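You operate a simulated robot arm through the tools that you are given. There is no shell and no other tool.

Carry out the task below with a simulated robot arm. There is one attempt and no reset: what you move stays moved.

JOB
Take the yellow-banded holder from the far end of the front table and put it on the pale plate. Then put the white plate on the top of the small trolley. Then take the blue tin from the near end of the middle table and leave it on the black plate. Then fetch the yellow-banded bar from the middle table and set it on the green plate. Then open the left drawer of the black trolley, put the yellow spanner from the centre of the middle table in the inside of the left drawer of the black trolley, then shut the drawer. Then take the white-banded holder from the top of the small trolley and leave it on the thin white plate. Keep to this order.

Only the result counts: the job must be done as asked and must still hold three seconds after the hand-in. Knocking over, shifting, dropping, spilling or breaking anything else fails it.

ROBOT AND FRAMES
A 6-joint arm with a fingered hand on a trunk, on a base that moves. Base frame: it is fixed to the floor where the robot stands at the start and does not move with it; the origin is under the middle of the robot, x ahead of it, y to its left, z up. Readings come in mm, degrees, newtons and seconds.
With the tool pointing down near the work surface it reaches from about 240 to 500 mm from the robot's upright axis, wherever it stands. Its first joint turns from -166.0 to 166.0 degrees. Places, roughly: black plate (10x10x2 cm) [4600, -1200, 800]; blue tin (8x8x6 cm) [4500, 1900, 800]; green plate (8x6x2 cm) [4000, 1800, 800]; inside of the left drawer of the black trolley [6300, 3800, 500]; left drawer of the black trolley [6300, 3800, 500]; pale plate (10x10x2 cm) [3900, 2000, 800]; thin white plate (9x9x1 cm) [6300, 1900, 1000]; top of the small trolley [6300, 2000, 1000]; white plate (8x6x2 cm) [4400, 1900, 800]; white-banded holder (7x7x5 cm) [6600, 2100, 1000]; yellow spanner (20x5x2 cm) [4600, 2200, 800]; yellow-banded bar (4x2x2 cm) [4500, 2100, 800]; yellow-banded holder (7x7x5 cm) [3100, 600, 800]. Payload 2.3 kg.
The tool frame sits at the grasp point between the pads (the TCP): z along the fingers, y along the line on which they close. The tips reach 22 mm beyond it. The gripper opens to 112 mm; its body begins 60 mm behind the TCP. The gripper is a hand of 3 fingers: y runs from the thumb to the fingers, the wrist lies at [0, 0, -218] in the tool frame.
Orientation is told as [roll, pitch, yaw] about the base's x, y, z axes, in that order, counted from this pose: with the fingers straight down and closing along the base's y, the tool's x points along the base's -x, its y along +y and its z along -z.

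CONTROLS
- The arm moves only by the tool nudge_tool. Its argument "targets" is one flat list of numbers, 6 for each row, row after row: the shift along the base's x, y, z in mm, then the turn, a rotation vector about the base's x, y, z in degrees. In form: [tx, ty, tz, ax, ay, az, tx, ty, tz, ax, ay, az, ...]. A call has 1 to 20 rows; each row is the pose to reach, as a shift and turn from the pose commanded when the call began. Rows are played at 5 a second. More than 50 mm and 8.6 degrees between two rows, and nothing of the call is played. Where a pose cannot be reached the arm comes as near as it can. A force on the tool above 40 N (or 10 N above the force at the start of the call, whichever is more), or a blocked arm, ends the call early, and 0.2 s more pass. In this call time passes only in rows, and 0.2 s behind the last. It gives the time, the measured TCP pose, the force on the tool (base axes), the opening and the grip force at its end, in the units of the frame above (readings bear some noise), with the torque about the TCP (base axes, N m) and any sound that the robot's microphone picked up.
- Cameras (640 x 400 px; columns grow to the right, rows downward): "scene" is now at [22.7, 139.3, 1504.8]; the picture's right is [-0.04, -1.00, 0.00], its down [-0.69, 0.03, -0.73] and it looks along [0.73, -0.03, -0.69] (base axes); focal length 257 px, centre (320, 200). "wrist" rides on the gripper at [66, 3, -80] in the tool frame; the picture's right is [-0.05, 1.00, 0.00], its down [-0.77, -0.04, -0.64] and it looks along [-0.64, -0.03, 0.77] (tool axes); focal length 275 px, centre (320, 200).
- snapshot(camera): a new picture of that camera. It takes no simulated time.
- raise_lower(by): slides the trunk up (or, below 0, down) by that many mm; the arm and the scene camera ride with it, the base frame stays. It gives what a move gives, with no picture.
- base_move(legs): drives the robot by 1 to 6 legs, each [ahead, left, turn to the left] in mm, mm and degrees, along the robot's own axes; the way and the turn of a leg run together, so that a leg with both is an arc; at most 1500 mm and 180 degrees a leg. The arm and the cameras ride along, it lands a little off, and it stops where it bumps. It gives what a move gives.
- set_fingers(finger1, finger2, thumb_bend): sets how far each is bent, from 0 (flat) to 1 (curled in); at 0.3 the hand is open as for a grip, at 0.7 the pads meet at the TCP. One left out holds its place. A second passes; each finger stops where it meets its share of the squeeze, and holds until it gets a number again. It is the only way to open and close the hand. It gives what a move gives, with no picture; readings hold the bend of each and the force on the fingers (four entries, about 0 where the hand has none), thumb and palm.
- turn_head(pan, tilt): turns the head with the scene camera to pan (to the left, within 155 degrees either way) and tilt (down, from -29 to 69), counted from straight ahead of the robot. It gives what a move gives.
- probe_pixels(camera, pixels): for up to 12 pixels [column, row] of the newest picture of that camera ("zoom" is the newest enlarged one), the place [x, y, z] in the base frame of the surface seen there, good to about 3 mm. It takes no simulated time.
- zoom(camera, box): a new picture of the part [left, top, right, bottom] of that camera's present view, enlarged. It takes no simulated time.
- close_job(): hands the job in; it is judged then, once.

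Unless the task says otherwise, let go and move clear before handing in.

The tools are called as a command line: name --argument value ..., lists and objects as JSON in quotes. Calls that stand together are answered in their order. nudge_tool: Moves the arm, as the interface text tells. Its arguments: {"type":"object","properties":{"targets":{"type":"array","items":{"type":"number"}}},"required":["targets"]} The other tools are called the same way: raise_lower (by) moves the trunk up or down; set_fingers (finger1, finger2, thumb_bend) moves the fingers one by one; base_move (legs) drives the base; turn_head (pan, tilt) turns the head that bears the scene camera; snapshot (camera) takes a picture; probe_pixels (camera, pixels) gives the place of the surface under pixels of a picture; zoom (camera, box) takes an enlarged picture of a part of a camera's view; close_job () hands the job in.

At the start:

```text
time_s: 0.0
ee_pos: [263.3, 16.5, 1067.4]
tool_rot: [-0.1, 0.0, -0.1]
contact_force: [-0.1, -0.1, 0.4]
ft_torque: [0.0, 0.02, -0.04]
grip_width: 112.1
gripper_force: 0.1
shape: jaw
bend: [0.3, 0.3, 0.3]
finger forces: [0.0, 0.0, 0.0, 0.0, 0.1, 0.1]
trunk travel left (down, up): [-425.0, 165.0]
robot x, y, heading: [-1.7, 0.9, 0.0]
head pan, tilt (commanded): [-2.5, 43.3]
```

scene: 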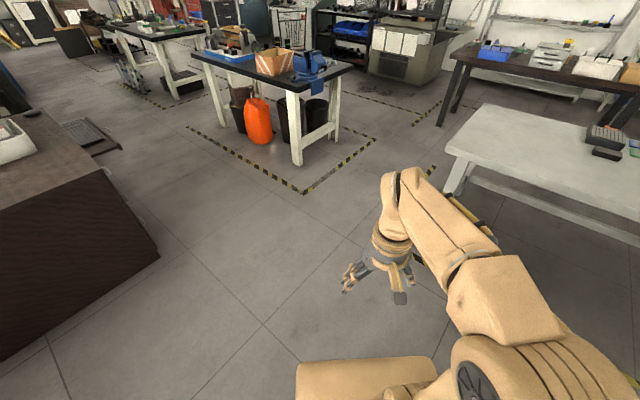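
wrist: 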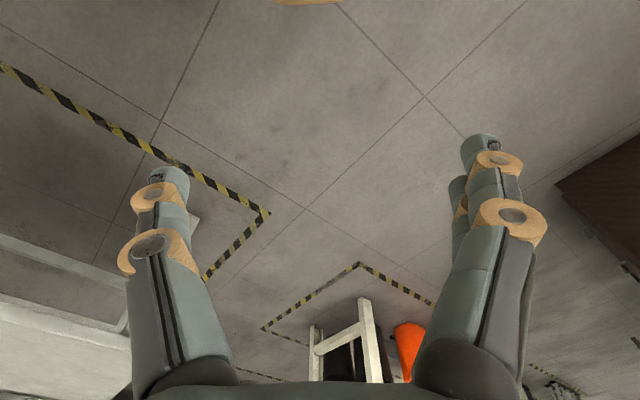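

The scene picture shows a work table with a blue vise around pixel (280,70), another table behind it at (150,35), and a pale table on the right. I'll take zooms to identify the objects before moving.

zoom --camera "scene" --box '[180, 0, 380, 125]'

probe_pixels --camera "scene" --pixels '[[295, 90], [350, 68], [195, 55], [275, 60], [150, 35], [120, 28], [200, 28], [305, 190], [370, 140], [190, 128], [600, 130], [500, 150]]'

zoom --camera "scene" --box '[60, 0, 260, 125]'

```text
3.20 times, centred on (280, 62) of scene
```

zoom: 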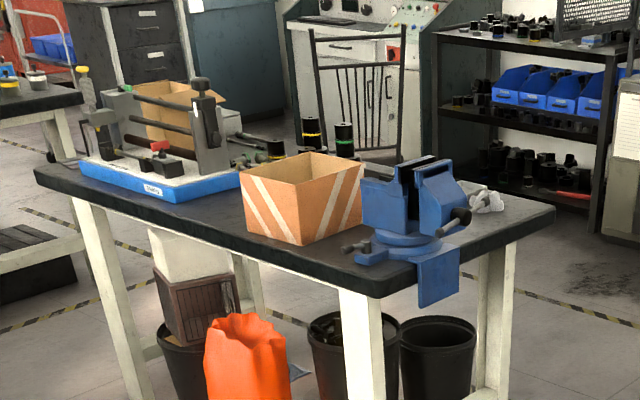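

```text
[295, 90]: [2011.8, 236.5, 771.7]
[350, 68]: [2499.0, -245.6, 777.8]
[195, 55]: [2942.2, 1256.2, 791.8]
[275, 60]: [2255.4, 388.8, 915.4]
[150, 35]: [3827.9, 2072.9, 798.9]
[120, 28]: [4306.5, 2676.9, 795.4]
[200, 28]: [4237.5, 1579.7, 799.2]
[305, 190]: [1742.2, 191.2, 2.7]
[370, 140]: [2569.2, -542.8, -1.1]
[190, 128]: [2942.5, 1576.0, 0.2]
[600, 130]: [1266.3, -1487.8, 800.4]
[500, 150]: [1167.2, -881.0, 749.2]
```

```text
3.20 times, centred on (160, 62) of scene
```

zoom: 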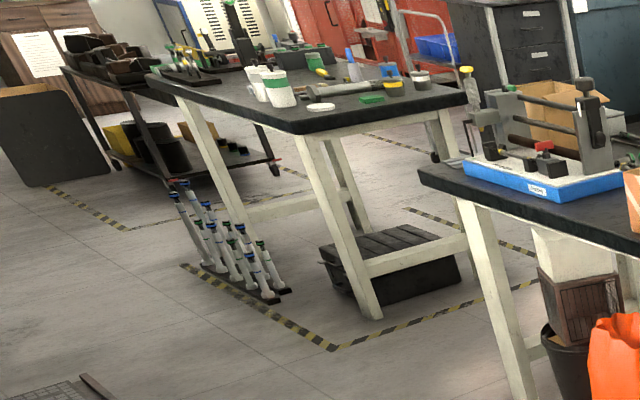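

The front table runs from about (2010,240) to (2940,1256) on the near side, and the holders seem to sit at its back side. I'll look around with the head to learn the free floor and all other surfaces.

turn_head --pan 20 --tilt 15

snapshot --camera "scene"

turn_head --pan -40 --tilt 25

snapshot --camera "scene"

```text
time_s: 0.9
ee_pos: [263.0, 16.5, 1067.2]
tool_rot: [0.0, 0.1, 0.0]
contact_force: [-0.3, 0.8, 1.0]
ft_torque: [0.01, -0.02, 0.02]
grip_width: 111.8
gripper_force: 0.1
shape: jaw
bend: [0.3, 0.3, 0.3]
finger forces: [0.1, 0.0, 0.0, 0.0, 0.0, 0.0]
trunk travel left (down, up): [-425.0, 165.0]
robot x, y, heading: [-3.2, 1.9, 0.1]
head pan, tilt (commanded): [20.0, 15.0]
```

```text
taken
```

scene: 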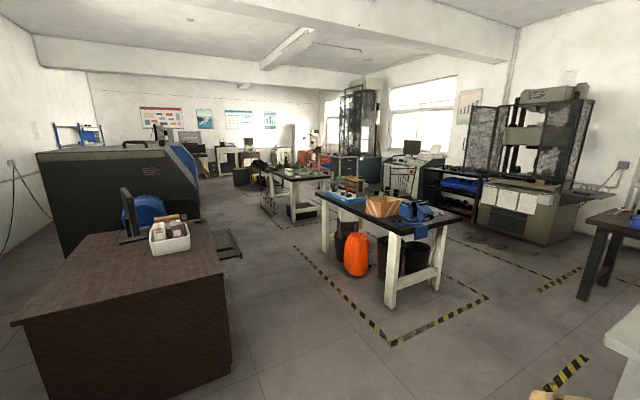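

```text
time_s: 2.2
ee_pos: [263.8, 16.3, 1066.5]
tool_rot: [0.1, 0.0, 0.0]
contact_force: [-1.8, -0.4, 0.6]
ft_torque: [-0.02, -0.03, 0.0]
grip_width: 111.9
gripper_force: 0.0
shape: jaw
bend: [0.3, 0.3, 0.3]
finger forces: [0.0, 0.1, 0.1, 0.0, 0.0, 0.0]
trunk travel left (down, up): [-425.0, 165.0]
robot x, y, heading: [-1.2, 1.5, 0.1]
head pan, tilt (commanded): [-40.0, 25.0]
```

```text
taken
```

scene: 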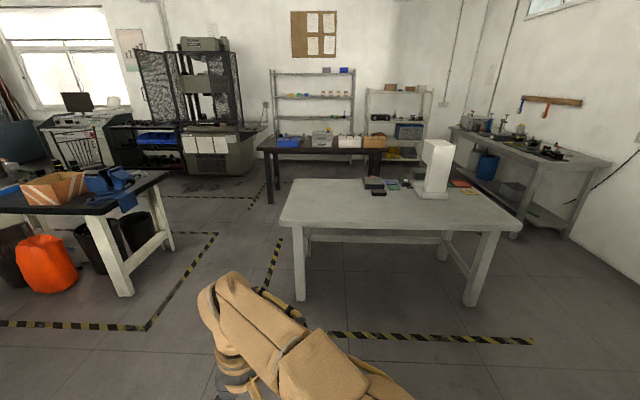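

probe_pixels --camera "scene" --pixels '[[283, 222], [292, 184], [262, 150], [272, 200], [110, 220], [165, 172], [195, 170], [240, 175], [210, 150], [150, 153], [302, 295], [130, 293]]'

zoom --camera "scene" --box '[250, 110, 450, 235]'

```text
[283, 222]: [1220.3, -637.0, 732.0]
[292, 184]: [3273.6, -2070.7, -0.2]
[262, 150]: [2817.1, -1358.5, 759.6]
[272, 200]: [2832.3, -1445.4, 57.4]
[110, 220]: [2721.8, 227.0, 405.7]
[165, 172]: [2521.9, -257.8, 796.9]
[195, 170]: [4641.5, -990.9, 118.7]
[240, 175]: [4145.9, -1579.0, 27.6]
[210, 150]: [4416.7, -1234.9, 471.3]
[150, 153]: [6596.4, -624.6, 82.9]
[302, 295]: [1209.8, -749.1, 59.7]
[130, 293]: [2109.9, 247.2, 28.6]
```

```text
3.20 times, centred on (350, 172) of scene
```

zoom: 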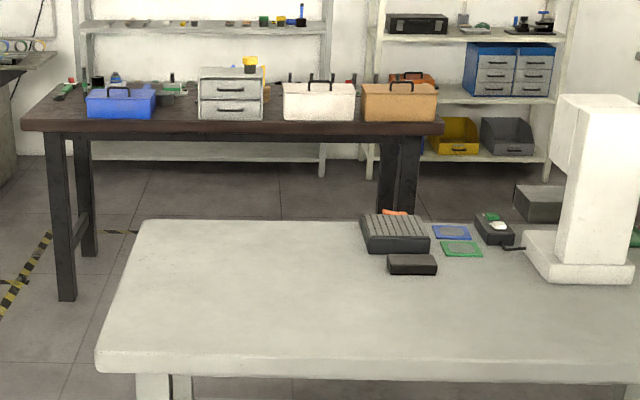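

The pale table corner is near (1220,-637) and the gap to the front table's near end is wide enough. I'll probe a few more edges to plan the drive around the front table's right side.

probe_pixels --camera "scene" --pixels '[[297, 182], [320, 180], [285, 215], [170, 180], [60, 195], [250, 220], [200, 230], [215, 200], [150, 215], [180, 200]]'

turn_head --pan -5 --tilt 20

snapshot --camera "scene"

```text
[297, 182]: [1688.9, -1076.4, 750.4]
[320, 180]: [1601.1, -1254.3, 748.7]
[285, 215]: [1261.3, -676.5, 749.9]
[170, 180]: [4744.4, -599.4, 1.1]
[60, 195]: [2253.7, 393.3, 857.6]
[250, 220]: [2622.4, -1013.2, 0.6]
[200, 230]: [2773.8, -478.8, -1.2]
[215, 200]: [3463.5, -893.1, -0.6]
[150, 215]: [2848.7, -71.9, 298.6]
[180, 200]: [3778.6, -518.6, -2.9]
```

```text
time_s: 3.2
ee_pos: [262.2, 16.0, 1065.8]
tool_rot: [0.0, 0.0, -0.1]
contact_force: [-0.2, -0.2, -0.9]
ft_torque: [0.02, 0.0, 0.02]
grip_width: 111.8
gripper_force: 0.1
shape: jaw
bend: [0.3, 0.3, 0.3]
finger forces: [0.0, 0.0, 0.1, 0.1, 0.1, 0.1]
trunk travel left (down, up): [-425.0, 165.0]
robot x, y, heading: [0.2, 2.8, -0.2]
head pan, tilt (commanded): [-5.0, 20.0]
```

```text
taken
```

scene: 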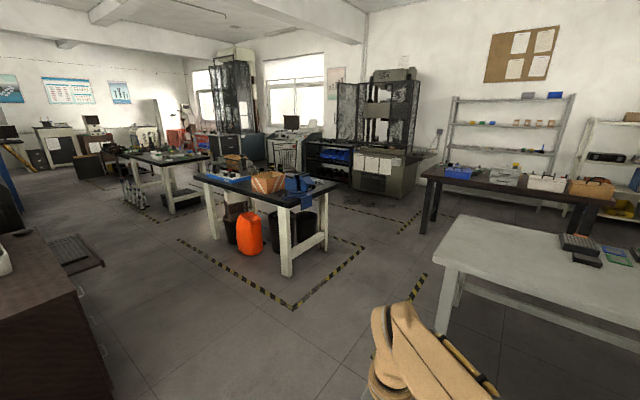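

The route past the near end of the front table is clear (corner at (2499,-245), pale table corner at (1689,-1076)). I'll drive to the right side of the front table.

base_move --legs '[[1450, -150, 0], [900, -570, 0], [500, 100, 0]]'

turn_head --pan 60 --tilt 25

snapshot --camera "scene"

```text
time_s: 18.2
ee_pos: [3130.5, -575.0, 1066.2]
tool_rot: [0.0, -0.1, 0.8]
contact_force: [0.7, -0.2, -0.3]
ft_torque: [0.01, 0.04, 0.0]
grip_width: 111.8
gripper_force: 0.0
shape: jaw
bend: [0.3, 0.3, 0.3]
finger forces: [0.0, 0.0, 0.1, 0.0, 0.0, 0.1]
trunk travel left (down, up): [-425.0, 165.0]
robot x, y, heading: [2863.1, -596.6, 0.7]
head pan, tilt (commanded): [-5.0, 20.0]
```

```text
time_s: 19.5
ee_pos: [3129.3, -573.6, 1065.7]
tool_rot: [0.0, 0.0, 0.7]
contact_force: [-0.5, -0.2, -0.6]
ft_torque: [0.02, 0.01, -0.01]
grip_width: 112.1
gripper_force: 0.2
shape: jaw
bend: [0.3, 0.3, 0.3]
finger forces: [0.0, 0.0, 0.1, 0.0, 0.0, 0.0]
trunk travel left (down, up): [-425.0, 165.0]
robot x, y, heading: [2867.2, -593.1, 0.7]
head pan, tilt (commanded): [60.0, 25.0]
```

```text
taken
```

scene: 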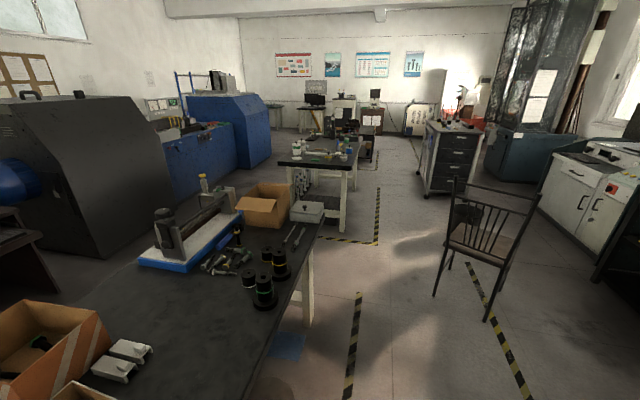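

zoom --camera "scene" --box '[180, 170, 340, 320]'

zoom --camera "scene" --box '[260, 110, 500, 260]'

probe_pixels --camera "scene" --pixels '[[267, 254], [279, 255], [264, 285], [249, 276], [310, 260], [325, 225], [262, 370], [439, 295], [486, 318], [475, 250], [345, 170], [285, 165]]'

```text
2.67 times, centred on (260, 245) of scene
```

zoom: 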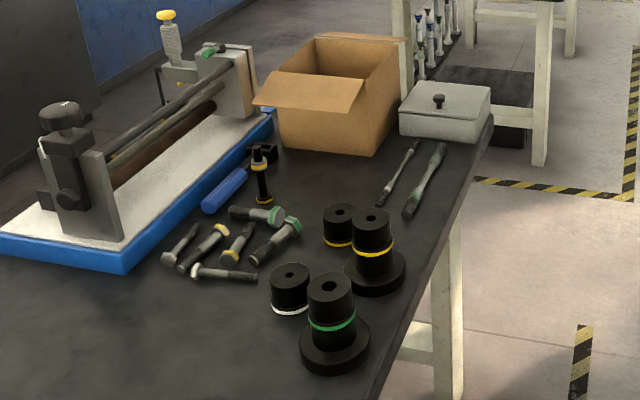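

```text
2.67 times, centred on (380, 185) of scene
```

zoom: 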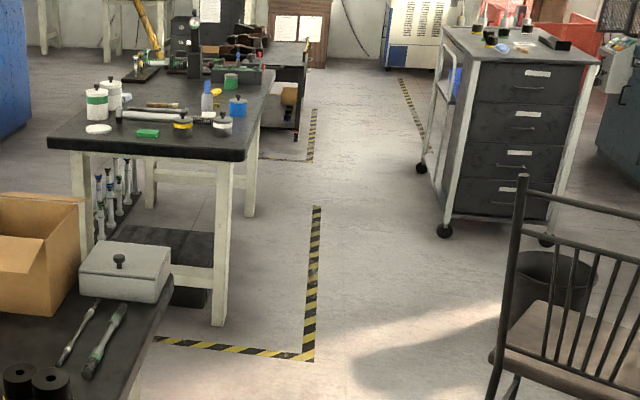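

```text
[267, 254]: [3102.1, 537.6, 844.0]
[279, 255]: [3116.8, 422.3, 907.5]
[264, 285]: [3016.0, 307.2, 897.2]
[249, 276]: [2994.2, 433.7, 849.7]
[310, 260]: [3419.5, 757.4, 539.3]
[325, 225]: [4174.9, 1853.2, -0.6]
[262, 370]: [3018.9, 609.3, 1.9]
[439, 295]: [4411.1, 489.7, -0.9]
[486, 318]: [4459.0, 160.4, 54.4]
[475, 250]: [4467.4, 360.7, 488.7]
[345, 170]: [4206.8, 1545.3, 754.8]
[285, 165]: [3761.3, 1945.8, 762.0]
```

The short black holder with the yellow band is at about (3102,540,844), directly beside the tall yellow-banded one. I'll drive along the table's right side and turn toward it.

base_move --legs '[[643, 775, 0], [0, 0, 135]]'

turn_head --pan 0 --tilt 50

snapshot --camera "scene"

snapshot --camera "wrist"

```text
time_s: 30.2
ee_pos: [3308.6, 336.1, 1066.7]
tool_rot: [0.1, -0.1, 134.7]
contact_force: [0.6, 0.5, -0.3]
ft_torque: [0.02, -0.01, 0.01]
grip_width: 112.0
gripper_force: 0.1
shape: jaw
bend: [0.3, 0.3, 0.3]
finger forces: [0.0, 0.0, 0.0, 0.0, 0.0, 0.1]
trunk travel left (down, up): [-425.0, 165.0]
robot x, y, heading: [3502.9, 159.6, 134.7]
head pan, tilt (commanded): [60.0, 25.0]
```

```text
time_s: 31.5
ee_pos: [3308.0, 337.8, 1066.2]
tool_rot: [0.0, -0.1, 134.8]
contact_force: [0.1, -0.3, -0.6]
ft_torque: [0.0, 0.0, -0.01]
grip_width: 112.1
gripper_force: 0.0
shape: jaw
bend: [0.3, 0.3, 0.3]
finger forces: [0.0, 0.0, 0.0, 0.1, 0.0, 0.1]
trunk travel left (down, up): [-425.0, 165.0]
robot x, y, heading: [3503.0, 158.5, 134.7]
head pan, tilt (commanded): [0.0, 50.0]
```

```text
taken
```

scene: 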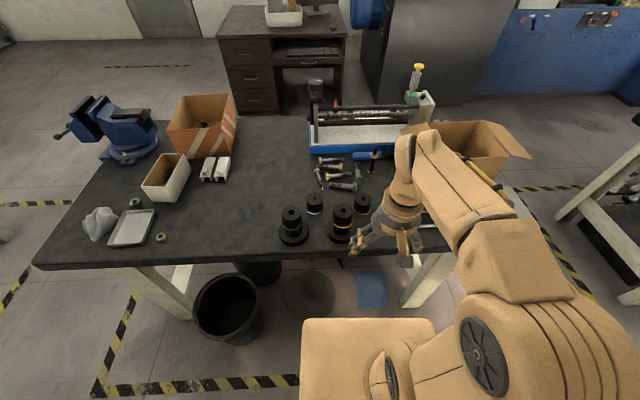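

```text
taken
```

wrist: 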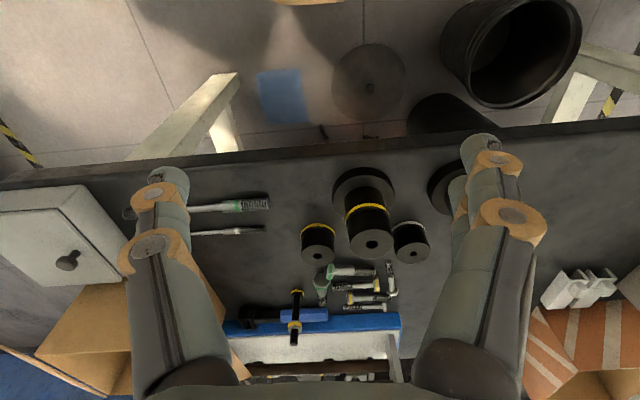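

Wrist picture shows the short yellow-banded holder at (318,240), the tall one at (368,215), and the white-banded one at (410,240). I'll probe them for exact places.

probe_pixels --camera "wrist" --pixels '[[318, 254], [318, 228], [302, 250], [335, 250], [318, 240], [372, 243], [365, 175], [340, 190], [395, 185], [412, 253], [300, 168], [500, 145]]'

probe_pixels --camera "scene" --pixels '[[362, 197], [362, 208], [343, 210], [342, 240], [270, 258], [430, 250], [150, 264], [365, 345], [425, 340], [60, 265], [350, 165], [330, 240]]'

zoom --camera "scene" --box '[260, 140, 420, 260]'

```text
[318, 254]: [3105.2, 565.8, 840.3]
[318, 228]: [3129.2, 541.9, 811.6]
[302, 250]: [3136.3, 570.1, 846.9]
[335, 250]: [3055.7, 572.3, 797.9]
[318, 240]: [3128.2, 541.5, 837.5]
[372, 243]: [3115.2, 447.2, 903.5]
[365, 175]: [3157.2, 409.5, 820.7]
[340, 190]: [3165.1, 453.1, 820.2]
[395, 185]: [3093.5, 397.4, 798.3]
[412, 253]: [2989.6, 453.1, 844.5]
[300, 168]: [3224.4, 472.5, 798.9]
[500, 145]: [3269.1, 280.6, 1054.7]
```

```text
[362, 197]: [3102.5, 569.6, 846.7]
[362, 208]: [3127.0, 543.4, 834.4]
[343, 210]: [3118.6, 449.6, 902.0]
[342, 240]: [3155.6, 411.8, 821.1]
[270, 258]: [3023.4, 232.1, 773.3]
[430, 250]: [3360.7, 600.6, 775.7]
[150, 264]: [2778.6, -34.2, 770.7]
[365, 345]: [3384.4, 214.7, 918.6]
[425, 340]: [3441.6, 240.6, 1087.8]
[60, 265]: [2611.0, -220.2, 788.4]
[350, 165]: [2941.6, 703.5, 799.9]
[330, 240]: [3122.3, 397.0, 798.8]
```

```text
3.33 times, centred on (340, 200) of scene
```

zoom: 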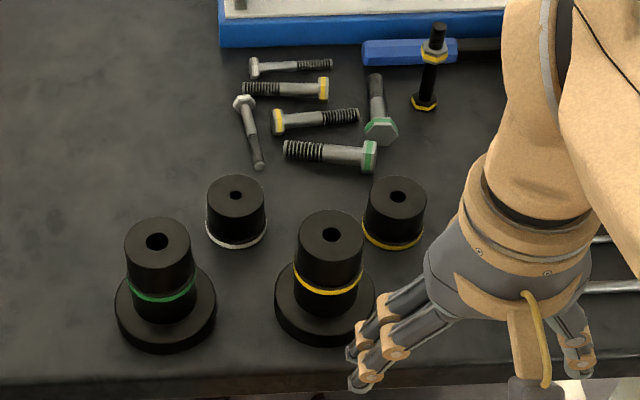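

The holder's centre is about (3107,564), with the tall one 115 mm away in -y, so I'll close along x. First I'll look down to see how far the base reaches toward the table edge.

turn_head --pan 30 --tilt 69

snapshot --camera "scene"

```text
time_s: 32.5
ee_pos: [3309.3, 337.0, 1066.6]
tool_rot: [0.0, 0.1, 134.8]
contact_force: [-0.2, -0.2, -0.2]
ft_torque: [0.0, -0.02, 0.02]
grip_width: 111.9
gripper_force: 0.0
shape: jaw
bend: [0.3, 0.3, 0.3]
finger forces: [0.0, 0.0, 0.0, 0.1, 0.1, 0.0]
trunk travel left (down, up): [-425.0, 165.0]
robot x, y, heading: [3506.9, 159.3, 134.8]
head pan, tilt (commanded): [30.0, 68.8]
```

```text
taken
```

scene: 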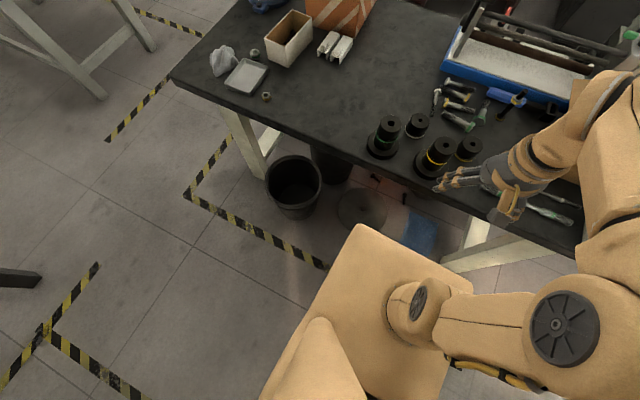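

probe_pixels --camera "scene" --pixels '[[358, 228], [325, 290], [400, 240], [280, 370], [345, 300], [430, 262], [472, 290], [440, 390], [385, 250], [370, 280], [340, 380], [290, 340]]'

```text
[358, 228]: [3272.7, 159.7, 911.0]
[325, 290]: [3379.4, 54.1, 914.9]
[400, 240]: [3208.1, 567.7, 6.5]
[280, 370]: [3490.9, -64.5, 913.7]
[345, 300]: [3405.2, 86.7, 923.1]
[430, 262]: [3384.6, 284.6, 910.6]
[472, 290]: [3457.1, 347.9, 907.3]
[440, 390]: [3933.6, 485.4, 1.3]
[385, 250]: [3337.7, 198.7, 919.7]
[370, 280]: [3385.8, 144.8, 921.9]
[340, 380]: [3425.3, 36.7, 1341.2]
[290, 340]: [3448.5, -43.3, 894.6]
```

The robot's body is a box reaching about 168 mm ahead of its axis, and I stand about 403 mm from the table edge. I'll move 130 mm ahead, which leaves clearance and brings the holder to about 430 mm.

base_move --legs '[[130, 0, 0]]'

nudge_tool --targets '[-10, 10, 0, 0, 0, -8, -20, 20, 0, 0, 0, -16, -30, 30, 0, 0, 0, -24, -40, 40, 0, 0, 0, -32, -50, 50, 0, 0, 0, -39, -60, 60, 0, 0, 0, -45]'

turn_head --pan 0 --tilt 55

snapshot --camera "scene"

snapshot --camera "wrist"

```text
time_s: 33.8
ee_pos: [3216.1, 429.6, 1065.4]
tool_rot: [0.0, 0.0, 134.6]
contact_force: [-0.4, -0.2, 0.1]
ft_torque: [0.02, -0.01, 0.03]
grip_width: 111.8
gripper_force: 0.1
shape: jaw
bend: [0.3, 0.3, 0.3]
finger forces: [0.1, 0.0, 0.0, 0.0, 0.0, 0.0]
trunk travel left (down, up): [-425.0, 165.0]
robot x, y, heading: [3415.5, 252.8, 134.8]
head pan, tilt (commanded): [30.0, 68.8]
```

```text
time_s: 35.1
ee_pos: [3156.4, 489.1, 1067.4]
tool_rot: [0.0, 0.0, 89.6]
contact_force: [-0.2, 0.0, 0.0]
ft_torque: [-0.01, 0.0, -0.03]
grip_width: 111.7
gripper_force: 0.0
shape: jaw
bend: [0.3, 0.3, 0.3]
finger forces: [0.0, 0.0, 0.0, 0.1, 0.1, 0.0]
trunk travel left (down, up): [-425.0, 165.0]
robot x, y, heading: [3413.3, 254.1, 134.8]
head pan, tilt (commanded): [30.0, 68.8]
```

```text
time_s: 36.1
ee_pos: [3156.8, 489.4, 1065.2]
tool_rot: [0.0, 0.0, 89.7]
contact_force: [-0.5, 0.3, 0.2]
ft_torque: [0.01, 0.0, -0.01]
grip_width: 112.0
gripper_force: 0.1
shape: jaw
bend: [0.3, 0.3, 0.3]
finger forces: [0.1, 0.0, 0.0, 0.0, 0.1, 0.1]
trunk travel left (down, up): [-425.0, 165.0]
robot x, y, heading: [3414.0, 252.5, 134.4]
head pan, tilt (commanded): [0.0, 55.0]
```

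```text
taken
```

scene: 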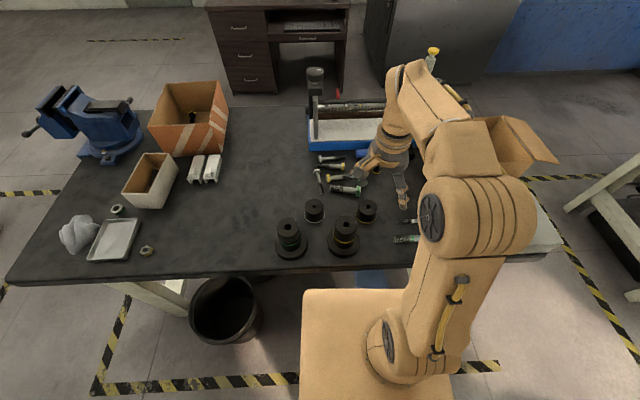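

```text
taken
```

wrist: 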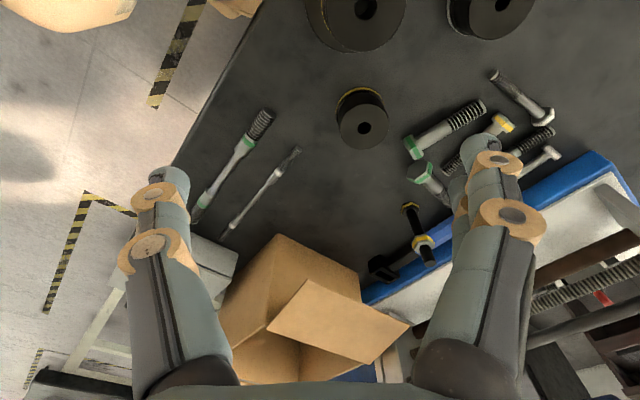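

The holder now shows in the wrist picture at (364,120). I'll probe its top rim to fix the centre.

probe_pixels --camera "wrist" --pixels '[[342, 122], [386, 122], [364, 146], [364, 106], [364, 130], [340, 105], [386, 105], [425, 148], [412, 135], [430, 175], [400, 40], [495, 75]]'

probe_pixels --camera "scene" --pixels '[[366, 202], [357, 206], [376, 206], [366, 211], [346, 222], [338, 226], [354, 226], [330, 190], [360, 190], [400, 238]]'

```text
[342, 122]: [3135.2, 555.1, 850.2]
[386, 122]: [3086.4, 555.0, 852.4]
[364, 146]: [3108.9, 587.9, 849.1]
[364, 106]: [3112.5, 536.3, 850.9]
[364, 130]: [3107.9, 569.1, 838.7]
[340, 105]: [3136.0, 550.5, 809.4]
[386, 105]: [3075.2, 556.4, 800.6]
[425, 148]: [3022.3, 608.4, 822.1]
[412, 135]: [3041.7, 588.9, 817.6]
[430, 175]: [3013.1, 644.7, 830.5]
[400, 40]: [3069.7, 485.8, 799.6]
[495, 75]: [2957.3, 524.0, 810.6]
```

```text
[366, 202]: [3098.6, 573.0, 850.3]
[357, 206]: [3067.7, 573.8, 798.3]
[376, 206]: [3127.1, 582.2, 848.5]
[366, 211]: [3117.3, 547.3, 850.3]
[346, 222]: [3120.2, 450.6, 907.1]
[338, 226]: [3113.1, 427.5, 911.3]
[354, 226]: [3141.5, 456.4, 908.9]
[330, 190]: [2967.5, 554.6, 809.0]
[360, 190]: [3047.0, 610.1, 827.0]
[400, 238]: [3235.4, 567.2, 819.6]
```

The holder's centre is about (3110,562) with top at 850, and a bolt head at (3042,589) is close to where the fingers would go. I'll probe the fingertips to know their spread before choosing the yaw.

probe_pixels --camera "wrist" --pixels '[[483, 138], [470, 145], [495, 145], [455, 180], [458, 195], [165, 172], [185, 178], [498, 160], [470, 180], [405, 150], [403, 140], [485, 105]]'

zoom --camera "wrist" --box '[280, 60, 560, 260]'

```text
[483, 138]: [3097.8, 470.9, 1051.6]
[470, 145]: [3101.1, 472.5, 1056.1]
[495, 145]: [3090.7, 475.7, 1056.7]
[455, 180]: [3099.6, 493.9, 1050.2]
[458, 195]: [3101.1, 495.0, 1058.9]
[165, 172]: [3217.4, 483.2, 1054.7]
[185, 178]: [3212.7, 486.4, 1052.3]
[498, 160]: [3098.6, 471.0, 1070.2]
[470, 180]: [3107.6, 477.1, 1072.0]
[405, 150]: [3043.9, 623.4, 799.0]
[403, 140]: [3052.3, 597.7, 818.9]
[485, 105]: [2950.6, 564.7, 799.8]
```

```text
2.00 times, centred on (420, 160) of wrist
```

zoom: 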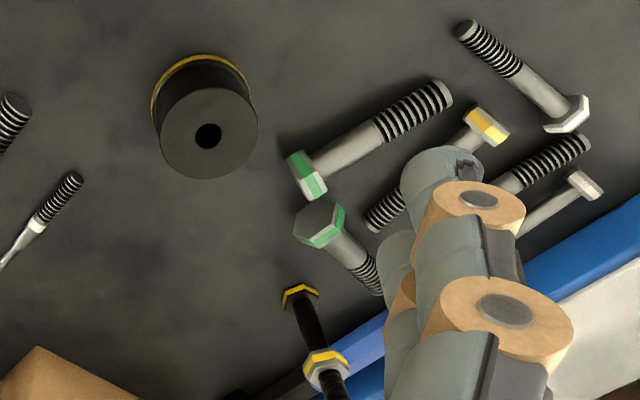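

Fingers span only about ±22 mm sideways, but the wrist camera would crowd the tall holder at yaw 90. I'll use yaw ≈130, which clears the tall flange, the bolt and the camera, with a pre-closed opening.

set_fingers --finger1 0.38 --finger2 0.38 --thumb_bend 0.38

nudge_tool --targets '[-9, 15, 0, 0, 0, 8, -18, 30, 0, 0, 0, 16, -28, 44, 0, 0, 0, 24, -37, 58, 0, 0, 0, 32, -46.5, 72.5, 0, 0, 0, 40, -46.5, 72.5, -45, 0, 0, 40, -46.5, 72.5, -90, 0, 0, 40, -46.5, 72.5, -130, 0, 0, 40]'

snapshot --camera "scene"

snapshot --camera "wrist"

```text
time_s: 37.1
ee_pos: [3155.3, 489.8, 1066.0]
tool_rot: [0.0, 0.0, 89.6]
contact_force: [-0.8, -0.5, -0.2]
ft_torque: [0.04, 0.03, -0.01]
grip_width: 90.2
gripper_force: 0.1
shape: fingers
bend: [0.38, 0.38, 0.38]
finger forces: [0.0, 0.0, 0.0, 0.0, 0.0, 0.0]
trunk travel left (down, up): [-425.0, 165.0]
robot x, y, heading: [3415.5, 254.5, 134.5]
head pan, tilt (commanded): [0.0, 55.0]
```

```text
time_s: 38.9
ee_pos: [3110.9, 561.2, 936.6]
tool_rot: [0.0, 0.0, 129.7]
contact_force: [0.0, 0.9, -0.5]
ft_torque: [-0.02, 0.0, -0.03]
grip_width: 90.1
gripper_force: 0.1
shape: fingers
bend: [0.38, 0.38, 0.38]
finger forces: [0.0, 0.0, 0.0, 0.1, 0.0, 0.0]
trunk travel left (down, up): [-425.0, 165.0]
robot x, y, heading: [3416.3, 252.6, 134.7]
head pan, tilt (commanded): [0.0, 55.0]
```

```text
taken
```

scene: 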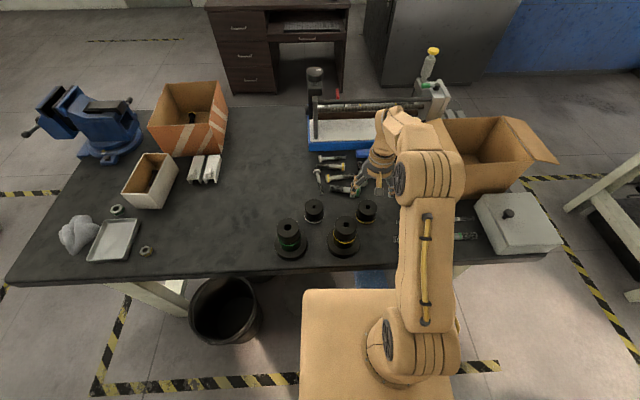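

```text
taken
```

wrist: 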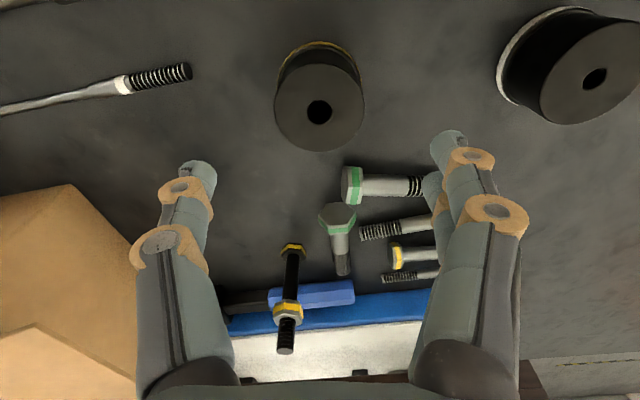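

The tool is above the holder at z 937. I'll re-probe the holder's rim and take a zoom of the hand before going down.

probe_pixels --camera "wrist" --pixels '[[277, 108], [361, 108], [319, 148], [319, 70], [300, 80], [340, 80], [320, 48], [350, 185], [455, 140], [195, 170]]'

zoom --camera "scene" --box '[280, 90, 440, 260]'

```text
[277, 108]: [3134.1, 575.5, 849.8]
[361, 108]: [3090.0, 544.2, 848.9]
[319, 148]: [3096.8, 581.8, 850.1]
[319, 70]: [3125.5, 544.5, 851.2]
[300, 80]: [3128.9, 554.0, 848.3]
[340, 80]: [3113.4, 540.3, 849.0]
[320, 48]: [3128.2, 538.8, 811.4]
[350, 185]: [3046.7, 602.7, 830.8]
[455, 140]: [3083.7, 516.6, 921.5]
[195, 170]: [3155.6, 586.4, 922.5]
```

```text
2.35 times, centred on (360, 175) of scene
```

zoom: 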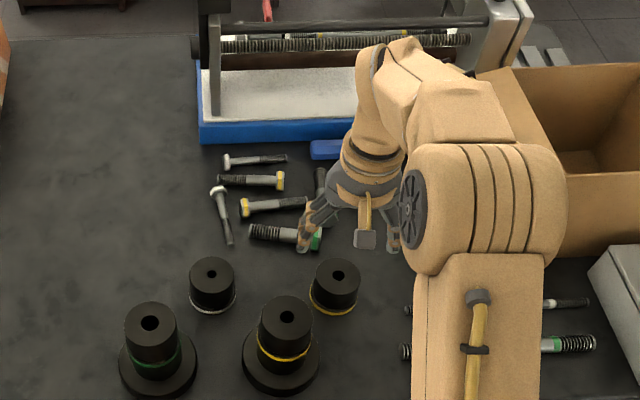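

The holder's centre reads (3111.5,562) and the TCP is right over it. I'll go down 101 mm and close.

nudge_tool --targets '[0.5, 0.5, -35, 0, 0, 0, 0.5, 0.5, -65, 0, 0, 0, 0.5, 0.5, -85, 0, 0, 0, 0.5, 0.5, -101, 0, 0, 0]'

snapshot --camera "wrist"

zoom --camera "scene" --box '[280, 90, 440, 260]'

```text
time_s: 39.9
ee_pos: [3109.6, 562.6, 835.2]
tool_rot: [0.0, 0.0, 129.6]
contact_force: [-0.2, -0.5, -0.8]
ft_torque: [0.01, 0.0, 0.0]
grip_width: 90.0
gripper_force: 0.0
shape: fingers
bend: [0.38, 0.38, 0.38]
finger forces: [0.1, 0.0, 0.0, 0.0, 0.0, 0.1]
trunk travel left (down, up): [-425.0, 165.0]
robot x, y, heading: [3412.7, 254.3, 134.8]
head pan, tilt (commanded): [0.0, 55.0]
```

```text
taken
```

wrist: 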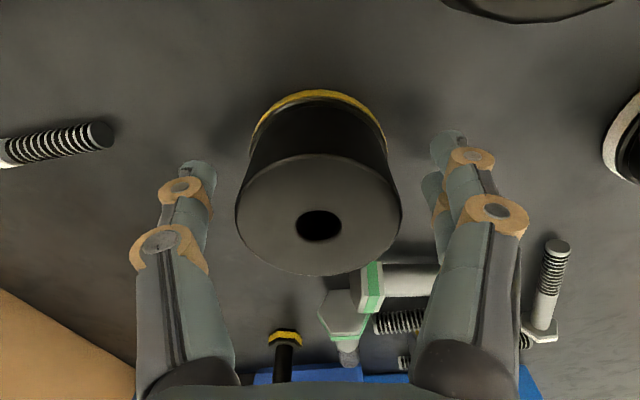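

```text
2.35 times, centred on (360, 175) of scene
```

zoom: 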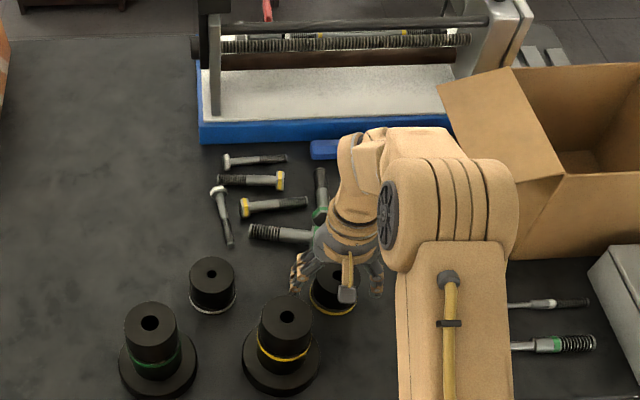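

The hand is around the holder with no contact. I'll close the fingers.

set_fingers --finger1 0.7 --finger2 0.7 --thumb_bend 0.7

snapshot --camera "wrist"

```text
time_s: 40.9
ee_pos: [3109.5, 561.4, 837.7]
tool_rot: [-0.1, -0.1, 129.7]
contact_force: [1.5, -1.0, 0.4]
ft_torque: [-0.13, 0.08, -0.01]
grip_width: 49.9
gripper_force: 14.1
shape: fingers
bend: [0.54, 0.53, 0.57]
finger forces: [6.8, 7.1, 0.0, 0.1, 14.5, 0.0]
trunk travel left (down, up): [-425.0, 165.0]
robot x, y, heading: [3414.4, 252.0, 134.6]
head pan, tilt (commanded): [0.0, 55.0]
```

```text
taken
```

wrist: 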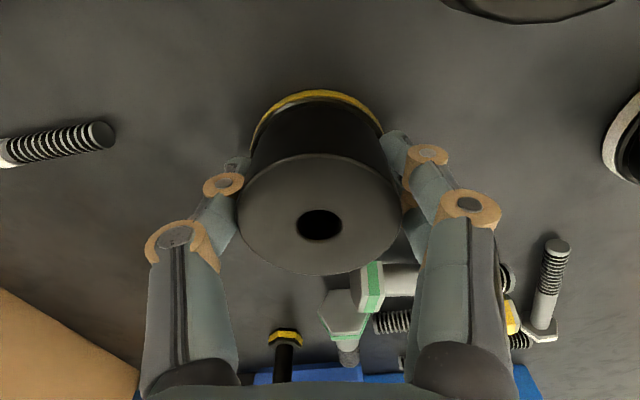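

It holds at about 50 mm width and 14 N. I'll lift straight up to z≈1030.

nudge_tool --targets '[0, 0, 15, 0, 0, 0, 0, 0, 40, 0, 0, 0, 0, 0, 80, 0, 0, 0, 0, 0, 120, 0, 0, 0, 0, 0, 160, 0, 0, 0, 0, 0, 195, 0, 0, 0]'

snapshot --camera "wrist"

snapshot --camera "scene"

```text
time_s: 42.3
ee_pos: [3111.7, 561.4, 1029.0]
tool_rot: [0.0, 0.0, 129.6]
contact_force: [0.5, -0.2, -7.4]
ft_torque: [-0.05, 0.02, 0.01]
grip_width: 49.5
gripper_force: 15.2
shape: fingers
bend: [0.54, 0.52, 0.57]
finger forces: [7.6, 7.4, 0.0, 0.0, 15.2, 0.0]
trunk travel left (down, up): [-425.0, 165.0]
robot x, y, heading: [3415.3, 254.0, 134.7]
head pan, tilt (commanded): [0.0, 55.0]
```

```text
taken
```

wrist: 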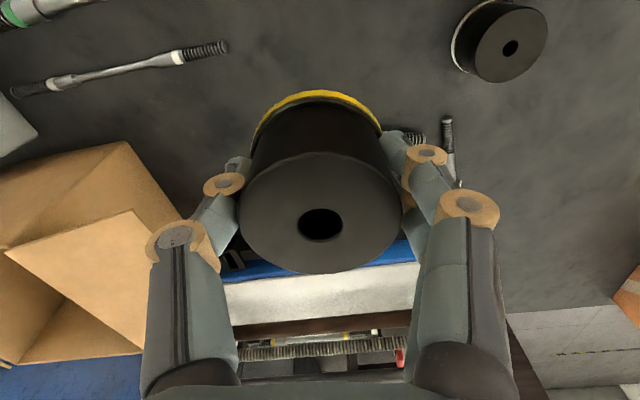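

```text
taken
```

scene: 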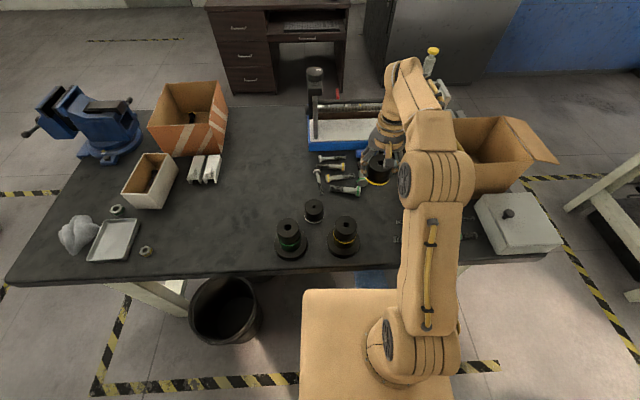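

The holder is held (weight about 7 N). I'll pull the arm in, back away from the table, turn along it and drive around to the gap before the middle table.

nudge_tool --targets '[25, -25, 5, 0, 0, 0, 55, -55, 10, 0, 0, 0, 85, -85, 15, 0, 0, 0]'

base_move --legs '[[-150, 0, 0], [0, 0, -87]]'

turn_head --pan 0 --tilt 30

snapshot --camera "scene"

```text
time_s: 43.1
ee_pos: [3196.8, 474.6, 1047.1]
tool_rot: [0.0, -0.1, 129.7]
contact_force: [0.0, 0.2, -7.8]
ft_torque: [-0.03, 0.0, 0.03]
grip_width: 49.3
gripper_force: 14.9
shape: fingers
bend: [0.54, 0.52, 0.57]
finger forces: [7.4, 7.4, 0.0, 0.0, 15.2, 0.1]
trunk travel left (down, up): [-425.0, 165.0]
robot x, y, heading: [3411.6, 255.7, 134.6]
head pan, tilt (commanded): [0.0, 55.0]
```

```text
time_s: 48.1
ee_pos: [3724.5, 380.8, 1046.2]
tool_rot: [0.0, 0.0, 44.6]
contact_force: [-0.2, -0.7, -7.1]
ft_torque: [0.01, 0.03, 0.0]
grip_width: 49.3
gripper_force: 14.4
shape: fingers
bend: [0.54, 0.52, 0.57]
finger forces: [7.1, 7.3, 0.0, 0.0, 14.5, 0.0]
trunk travel left (down, up): [-425.0, 165.0]
robot x, y, heading: [3518.6, 145.4, 49.5]
head pan, tilt (commanded): [0.0, 55.0]
```

```text
time_s: 49.0
ee_pos: [3723.9, 381.9, 1046.4]
tool_rot: [0.0, 0.0, 44.5]
contact_force: [-0.4, 0.0, -7.8]
ft_torque: [-0.01, 0.02, 0.0]
grip_width: 49.1
gripper_force: 14.2
shape: fingers
bend: [0.54, 0.52, 0.57]
finger forces: [7.1, 7.3, 0.1, 0.0, 14.3, 0.1]
trunk travel left (down, up): [-425.0, 165.0]
robot x, y, heading: [3524.1, 144.4, 49.5]
head pan, tilt (commanded): [0.0, 30.0]
```

```text
taken
```

scene: 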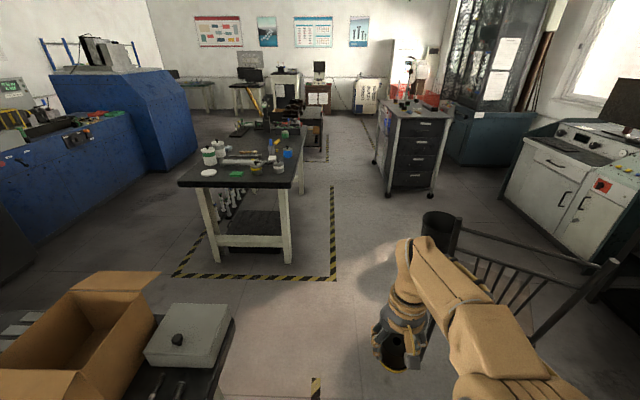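

The view shows the middle table ahead-left, and the chair and a bin at the right (440-600, 230-330). I'll probe these obstacles and the table.

probe_pixels --camera "scene" --pixels '[[440, 220], [440, 300], [465, 235], [595, 268], [455, 265], [295, 182], [180, 182], [290, 260], [218, 258], [208, 173], [235, 174], [330, 280]]'

zoom --camera "scene" --box '[160, 90, 340, 210]'

zoom --camera "scene" --box '[340, 50, 500, 210]'

```text
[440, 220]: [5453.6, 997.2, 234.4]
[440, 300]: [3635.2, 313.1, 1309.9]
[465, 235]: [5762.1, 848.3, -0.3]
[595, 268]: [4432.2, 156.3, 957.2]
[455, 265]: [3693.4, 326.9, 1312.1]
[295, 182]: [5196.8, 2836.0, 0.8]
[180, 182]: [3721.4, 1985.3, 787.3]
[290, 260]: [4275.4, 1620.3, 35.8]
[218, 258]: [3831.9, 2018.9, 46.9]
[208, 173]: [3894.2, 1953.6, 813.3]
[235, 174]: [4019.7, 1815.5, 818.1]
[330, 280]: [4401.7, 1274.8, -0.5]
```

```text
3.33 times, centred on (250, 150) of scene
```

zoom: 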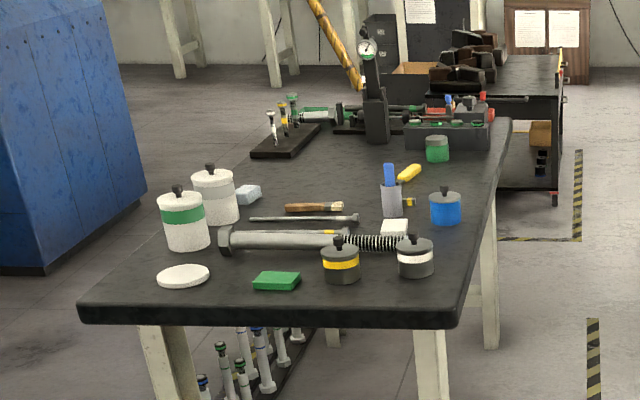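

```text
2.50 times, centred on (420, 130) of scene
```

zoom: 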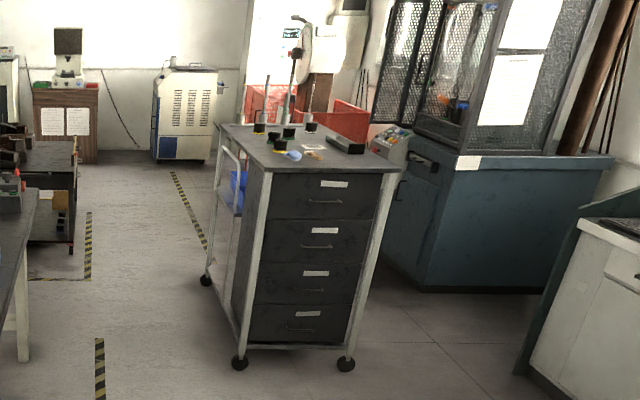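

The pale plate is the white disc at about (3894,1954) and the green plate at (4020,1816) on the middle table's near end. I'll drive around the front table's corner and stop in front of that end.

base_move --legs '[[839, 12, 0], [337, 795, 0]]'

turn_head --pan -5 --tilt 50

snapshot --camera "scene"

snapshot --camera "wrist"

```text
time_s: 57.6
ee_pos: [3892.4, 1803.4, 1045.5]
tool_rot: [0.0, 0.0, 44.3]
contact_force: [-0.1, 0.2, -7.2]
ft_torque: [-0.03, 0.02, -0.04]
grip_width: 49.3
gripper_force: 14.4
shape: fingers
bend: [0.54, 0.52, 0.57]
finger forces: [7.0, 7.3, 0.0, 0.1, 14.3, 0.0]
trunk travel left (down, up): [-425.0, 165.0]
robot x, y, heading: [3693.6, 1565.4, 49.3]
head pan, tilt (commanded): [0.0, 30.0]
```

```text
time_s: 58.5
ee_pos: [3894.0, 1802.7, 1045.3]
tool_rot: [0.1, 0.0, 44.3]
contact_force: [0.2, -0.5, -6.9]
ft_torque: [-0.01, -0.04, 0.01]
grip_width: 49.1
gripper_force: 14.0
shape: fingers
bend: [0.54, 0.52, 0.57]
finger forces: [7.1, 7.3, 0.1, 0.1, 14.3, 0.0]
trunk travel left (down, up): [-425.0, 165.0]
robot x, y, heading: [3689.0, 1566.0, 49.5]
head pan, tilt (commanded): [-5.0, 50.0]
```

```text
taken
```

scene: 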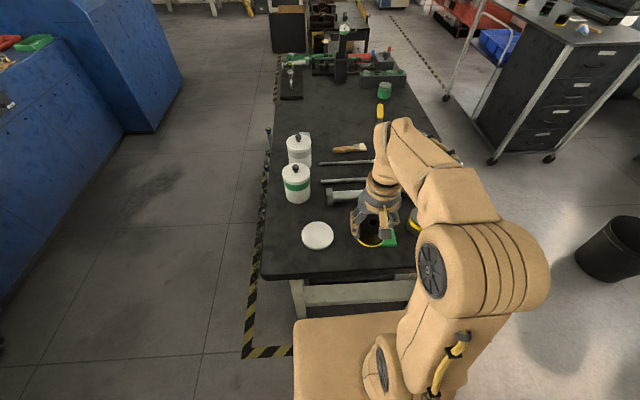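

```text
taken
```

wrist: 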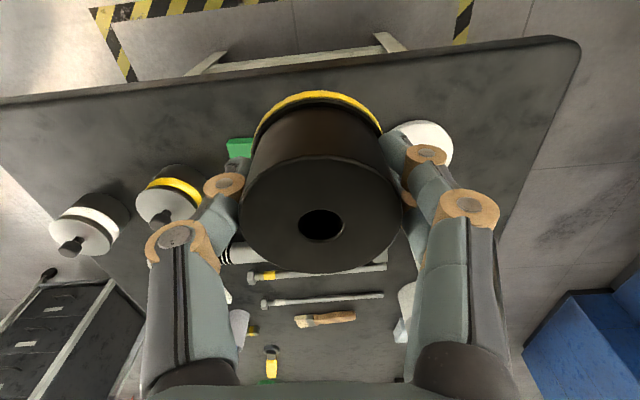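

The pale disc is at scene (317,235), left of the held holder. I'll probe its rim and nearby items.

probe_pixels --camera "scene" --pixels '[[317, 235], [303, 235], [332, 235], [317, 223], [317, 247], [296, 195], [296, 205], [310, 190], [275, 275], [380, 272], [388, 238], [330, 215]]'

zoom --camera "scene" --box '[250, 60, 450, 290]'

```text
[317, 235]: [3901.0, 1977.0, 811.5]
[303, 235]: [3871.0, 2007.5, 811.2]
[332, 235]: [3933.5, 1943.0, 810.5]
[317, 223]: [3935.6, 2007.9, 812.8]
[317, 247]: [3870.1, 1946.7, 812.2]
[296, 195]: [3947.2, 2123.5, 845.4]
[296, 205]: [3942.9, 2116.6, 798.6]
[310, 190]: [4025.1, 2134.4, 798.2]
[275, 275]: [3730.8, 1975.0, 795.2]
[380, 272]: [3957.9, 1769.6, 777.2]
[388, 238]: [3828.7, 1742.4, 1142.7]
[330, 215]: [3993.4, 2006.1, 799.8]
```

```text
1.74 times, centred on (350, 175) of scene
```

zoom: 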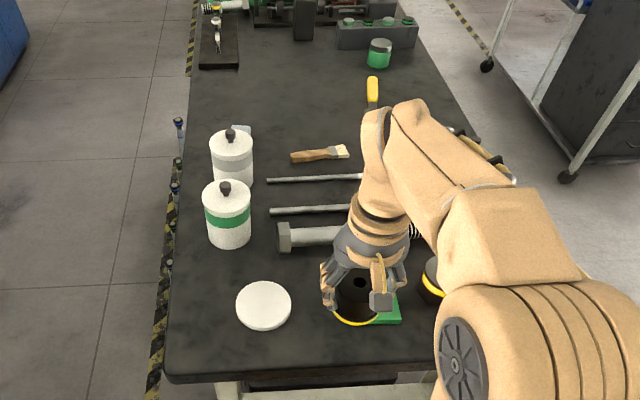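

The plate's centre is (3902,1977) with its top at 812; the jar is 146 mm away. I'll move over the plate and come down to just above it.

nudge_tool --targets '[2, 44, 0, 0, 0, 0, 4, 88, 0, 0, 0, 0, 6, 131, 0, 0, 0, 0, 8.5, 174, 0, 0, 0, 0, 8.5, 174, -45, 0, 0, 0, 8.5, 174, -90, 0, 0, 0, 8.5, 174, -135, 0, 0, 0, 8.5, 174, -175, 0, 0, 0]'

zoom --camera "scene" --box '[250, 160, 400, 290]'

snapshot --camera "wrist"

```text
time_s: 60.3
ee_pos: [3902.6, 1978.0, 869.5]
tool_rot: [0.0, 0.1, 44.3]
contact_force: [-0.2, 0.3, -7.7]
ft_torque: [0.0, 0.02, 0.0]
grip_width: 48.9
gripper_force: 15.0
shape: fingers
bend: [0.54, 0.52, 0.57]
finger forces: [7.3, 7.5, 0.1, 0.1, 14.4, 0.0]
out of reach, approached as far as the arm can: row 4
trunk travel left (down, up): [-425.0, 165.0]
robot x, y, heading: [3685.2, 1565.6, 49.4]
head pan, tilt (commanded): [-5.0, 50.0]
```

```text
3.08 times, centred on (325, 225) of scene
```

zoom: 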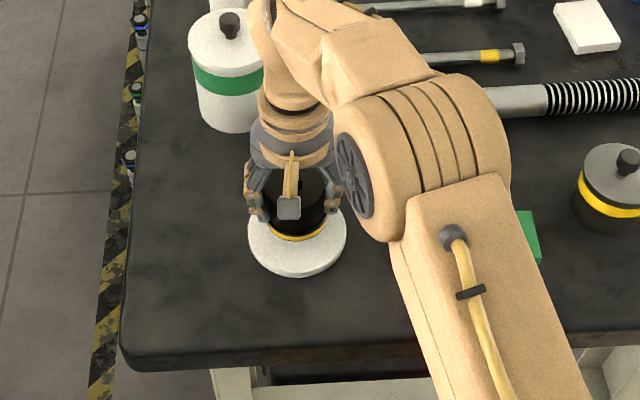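

```text
taken
```

wrist: 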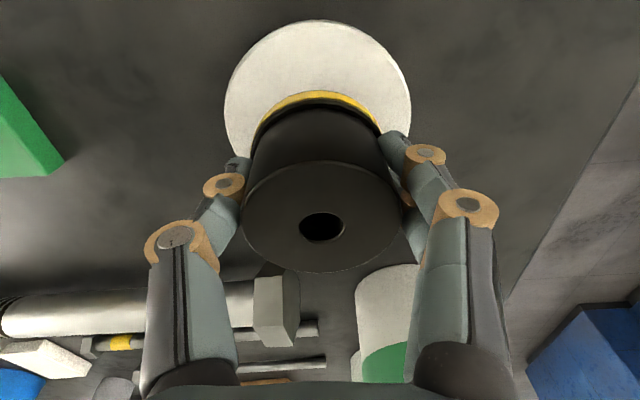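

The holder sits centred above the disc; about 21 mm remain. I'll lower gently.

nudge_tool --targets '[0, 0, -8, 0, 0, 0, 0, 0, -14, 0, 0, 0, 0, 0, -18, 0, 0, 0, 0, 0, -20.5, 0, 0, 0]'

zoom --camera "scene" --box '[275, 190, 365, 270]'

```text
time_s: 61.3
ee_pos: [3902.5, 1977.1, 850.1]
tool_rot: [0.0, 0.0, 44.4]
contact_force: [-0.1, -1.3, -5.7]
ft_torque: [0.06, 0.02, -0.01]
grip_width: 49.2
gripper_force: 15.1
shape: fingers
bend: [0.54, 0.52, 0.57]
finger forces: [6.8, 7.5, 0.0, 0.0, 14.7, 0.0]
trunk travel left (down, up): [-425.0, 165.0]
robot x, y, heading: [3687.4, 1568.1, 49.1]
head pan, tilt (commanded): [-5.0, 50.0]
```

```text
5.00 times, centred on (320, 230) of scene
```

zoom: 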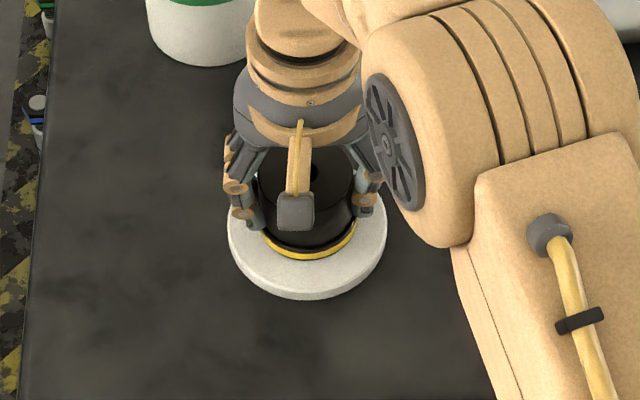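

The load has dropped from 7.7 to 5.7 N, so contact has begun. I'll lower 2 mm more and check.

nudge_tool --targets '[0, 0, -1, 0, 0, 0, 0, 0, -2, 0, 0, 0]'

```text
time_s: 61.9
ee_pos: [3901.6, 1976.1, 849.3]
tool_rot: [-0.1, 0.0, 44.2]
contact_force: [0.8, 0.4, 3.1]
ft_torque: [0.22, 0.14, -0.04]
grip_width: 48.6
gripper_force: 16.4
shape: fingers
bend: [0.54, 0.52, 0.57]
finger forces: [7.5, 8.2, 0.0, 0.0, 16.1, 0.0]
trunk travel left (down, up): [-425.0, 165.0]
robot x, y, heading: [3685.7, 1567.7, 49.3]
head pan, tilt (commanded): [-5.0, 50.0]
```

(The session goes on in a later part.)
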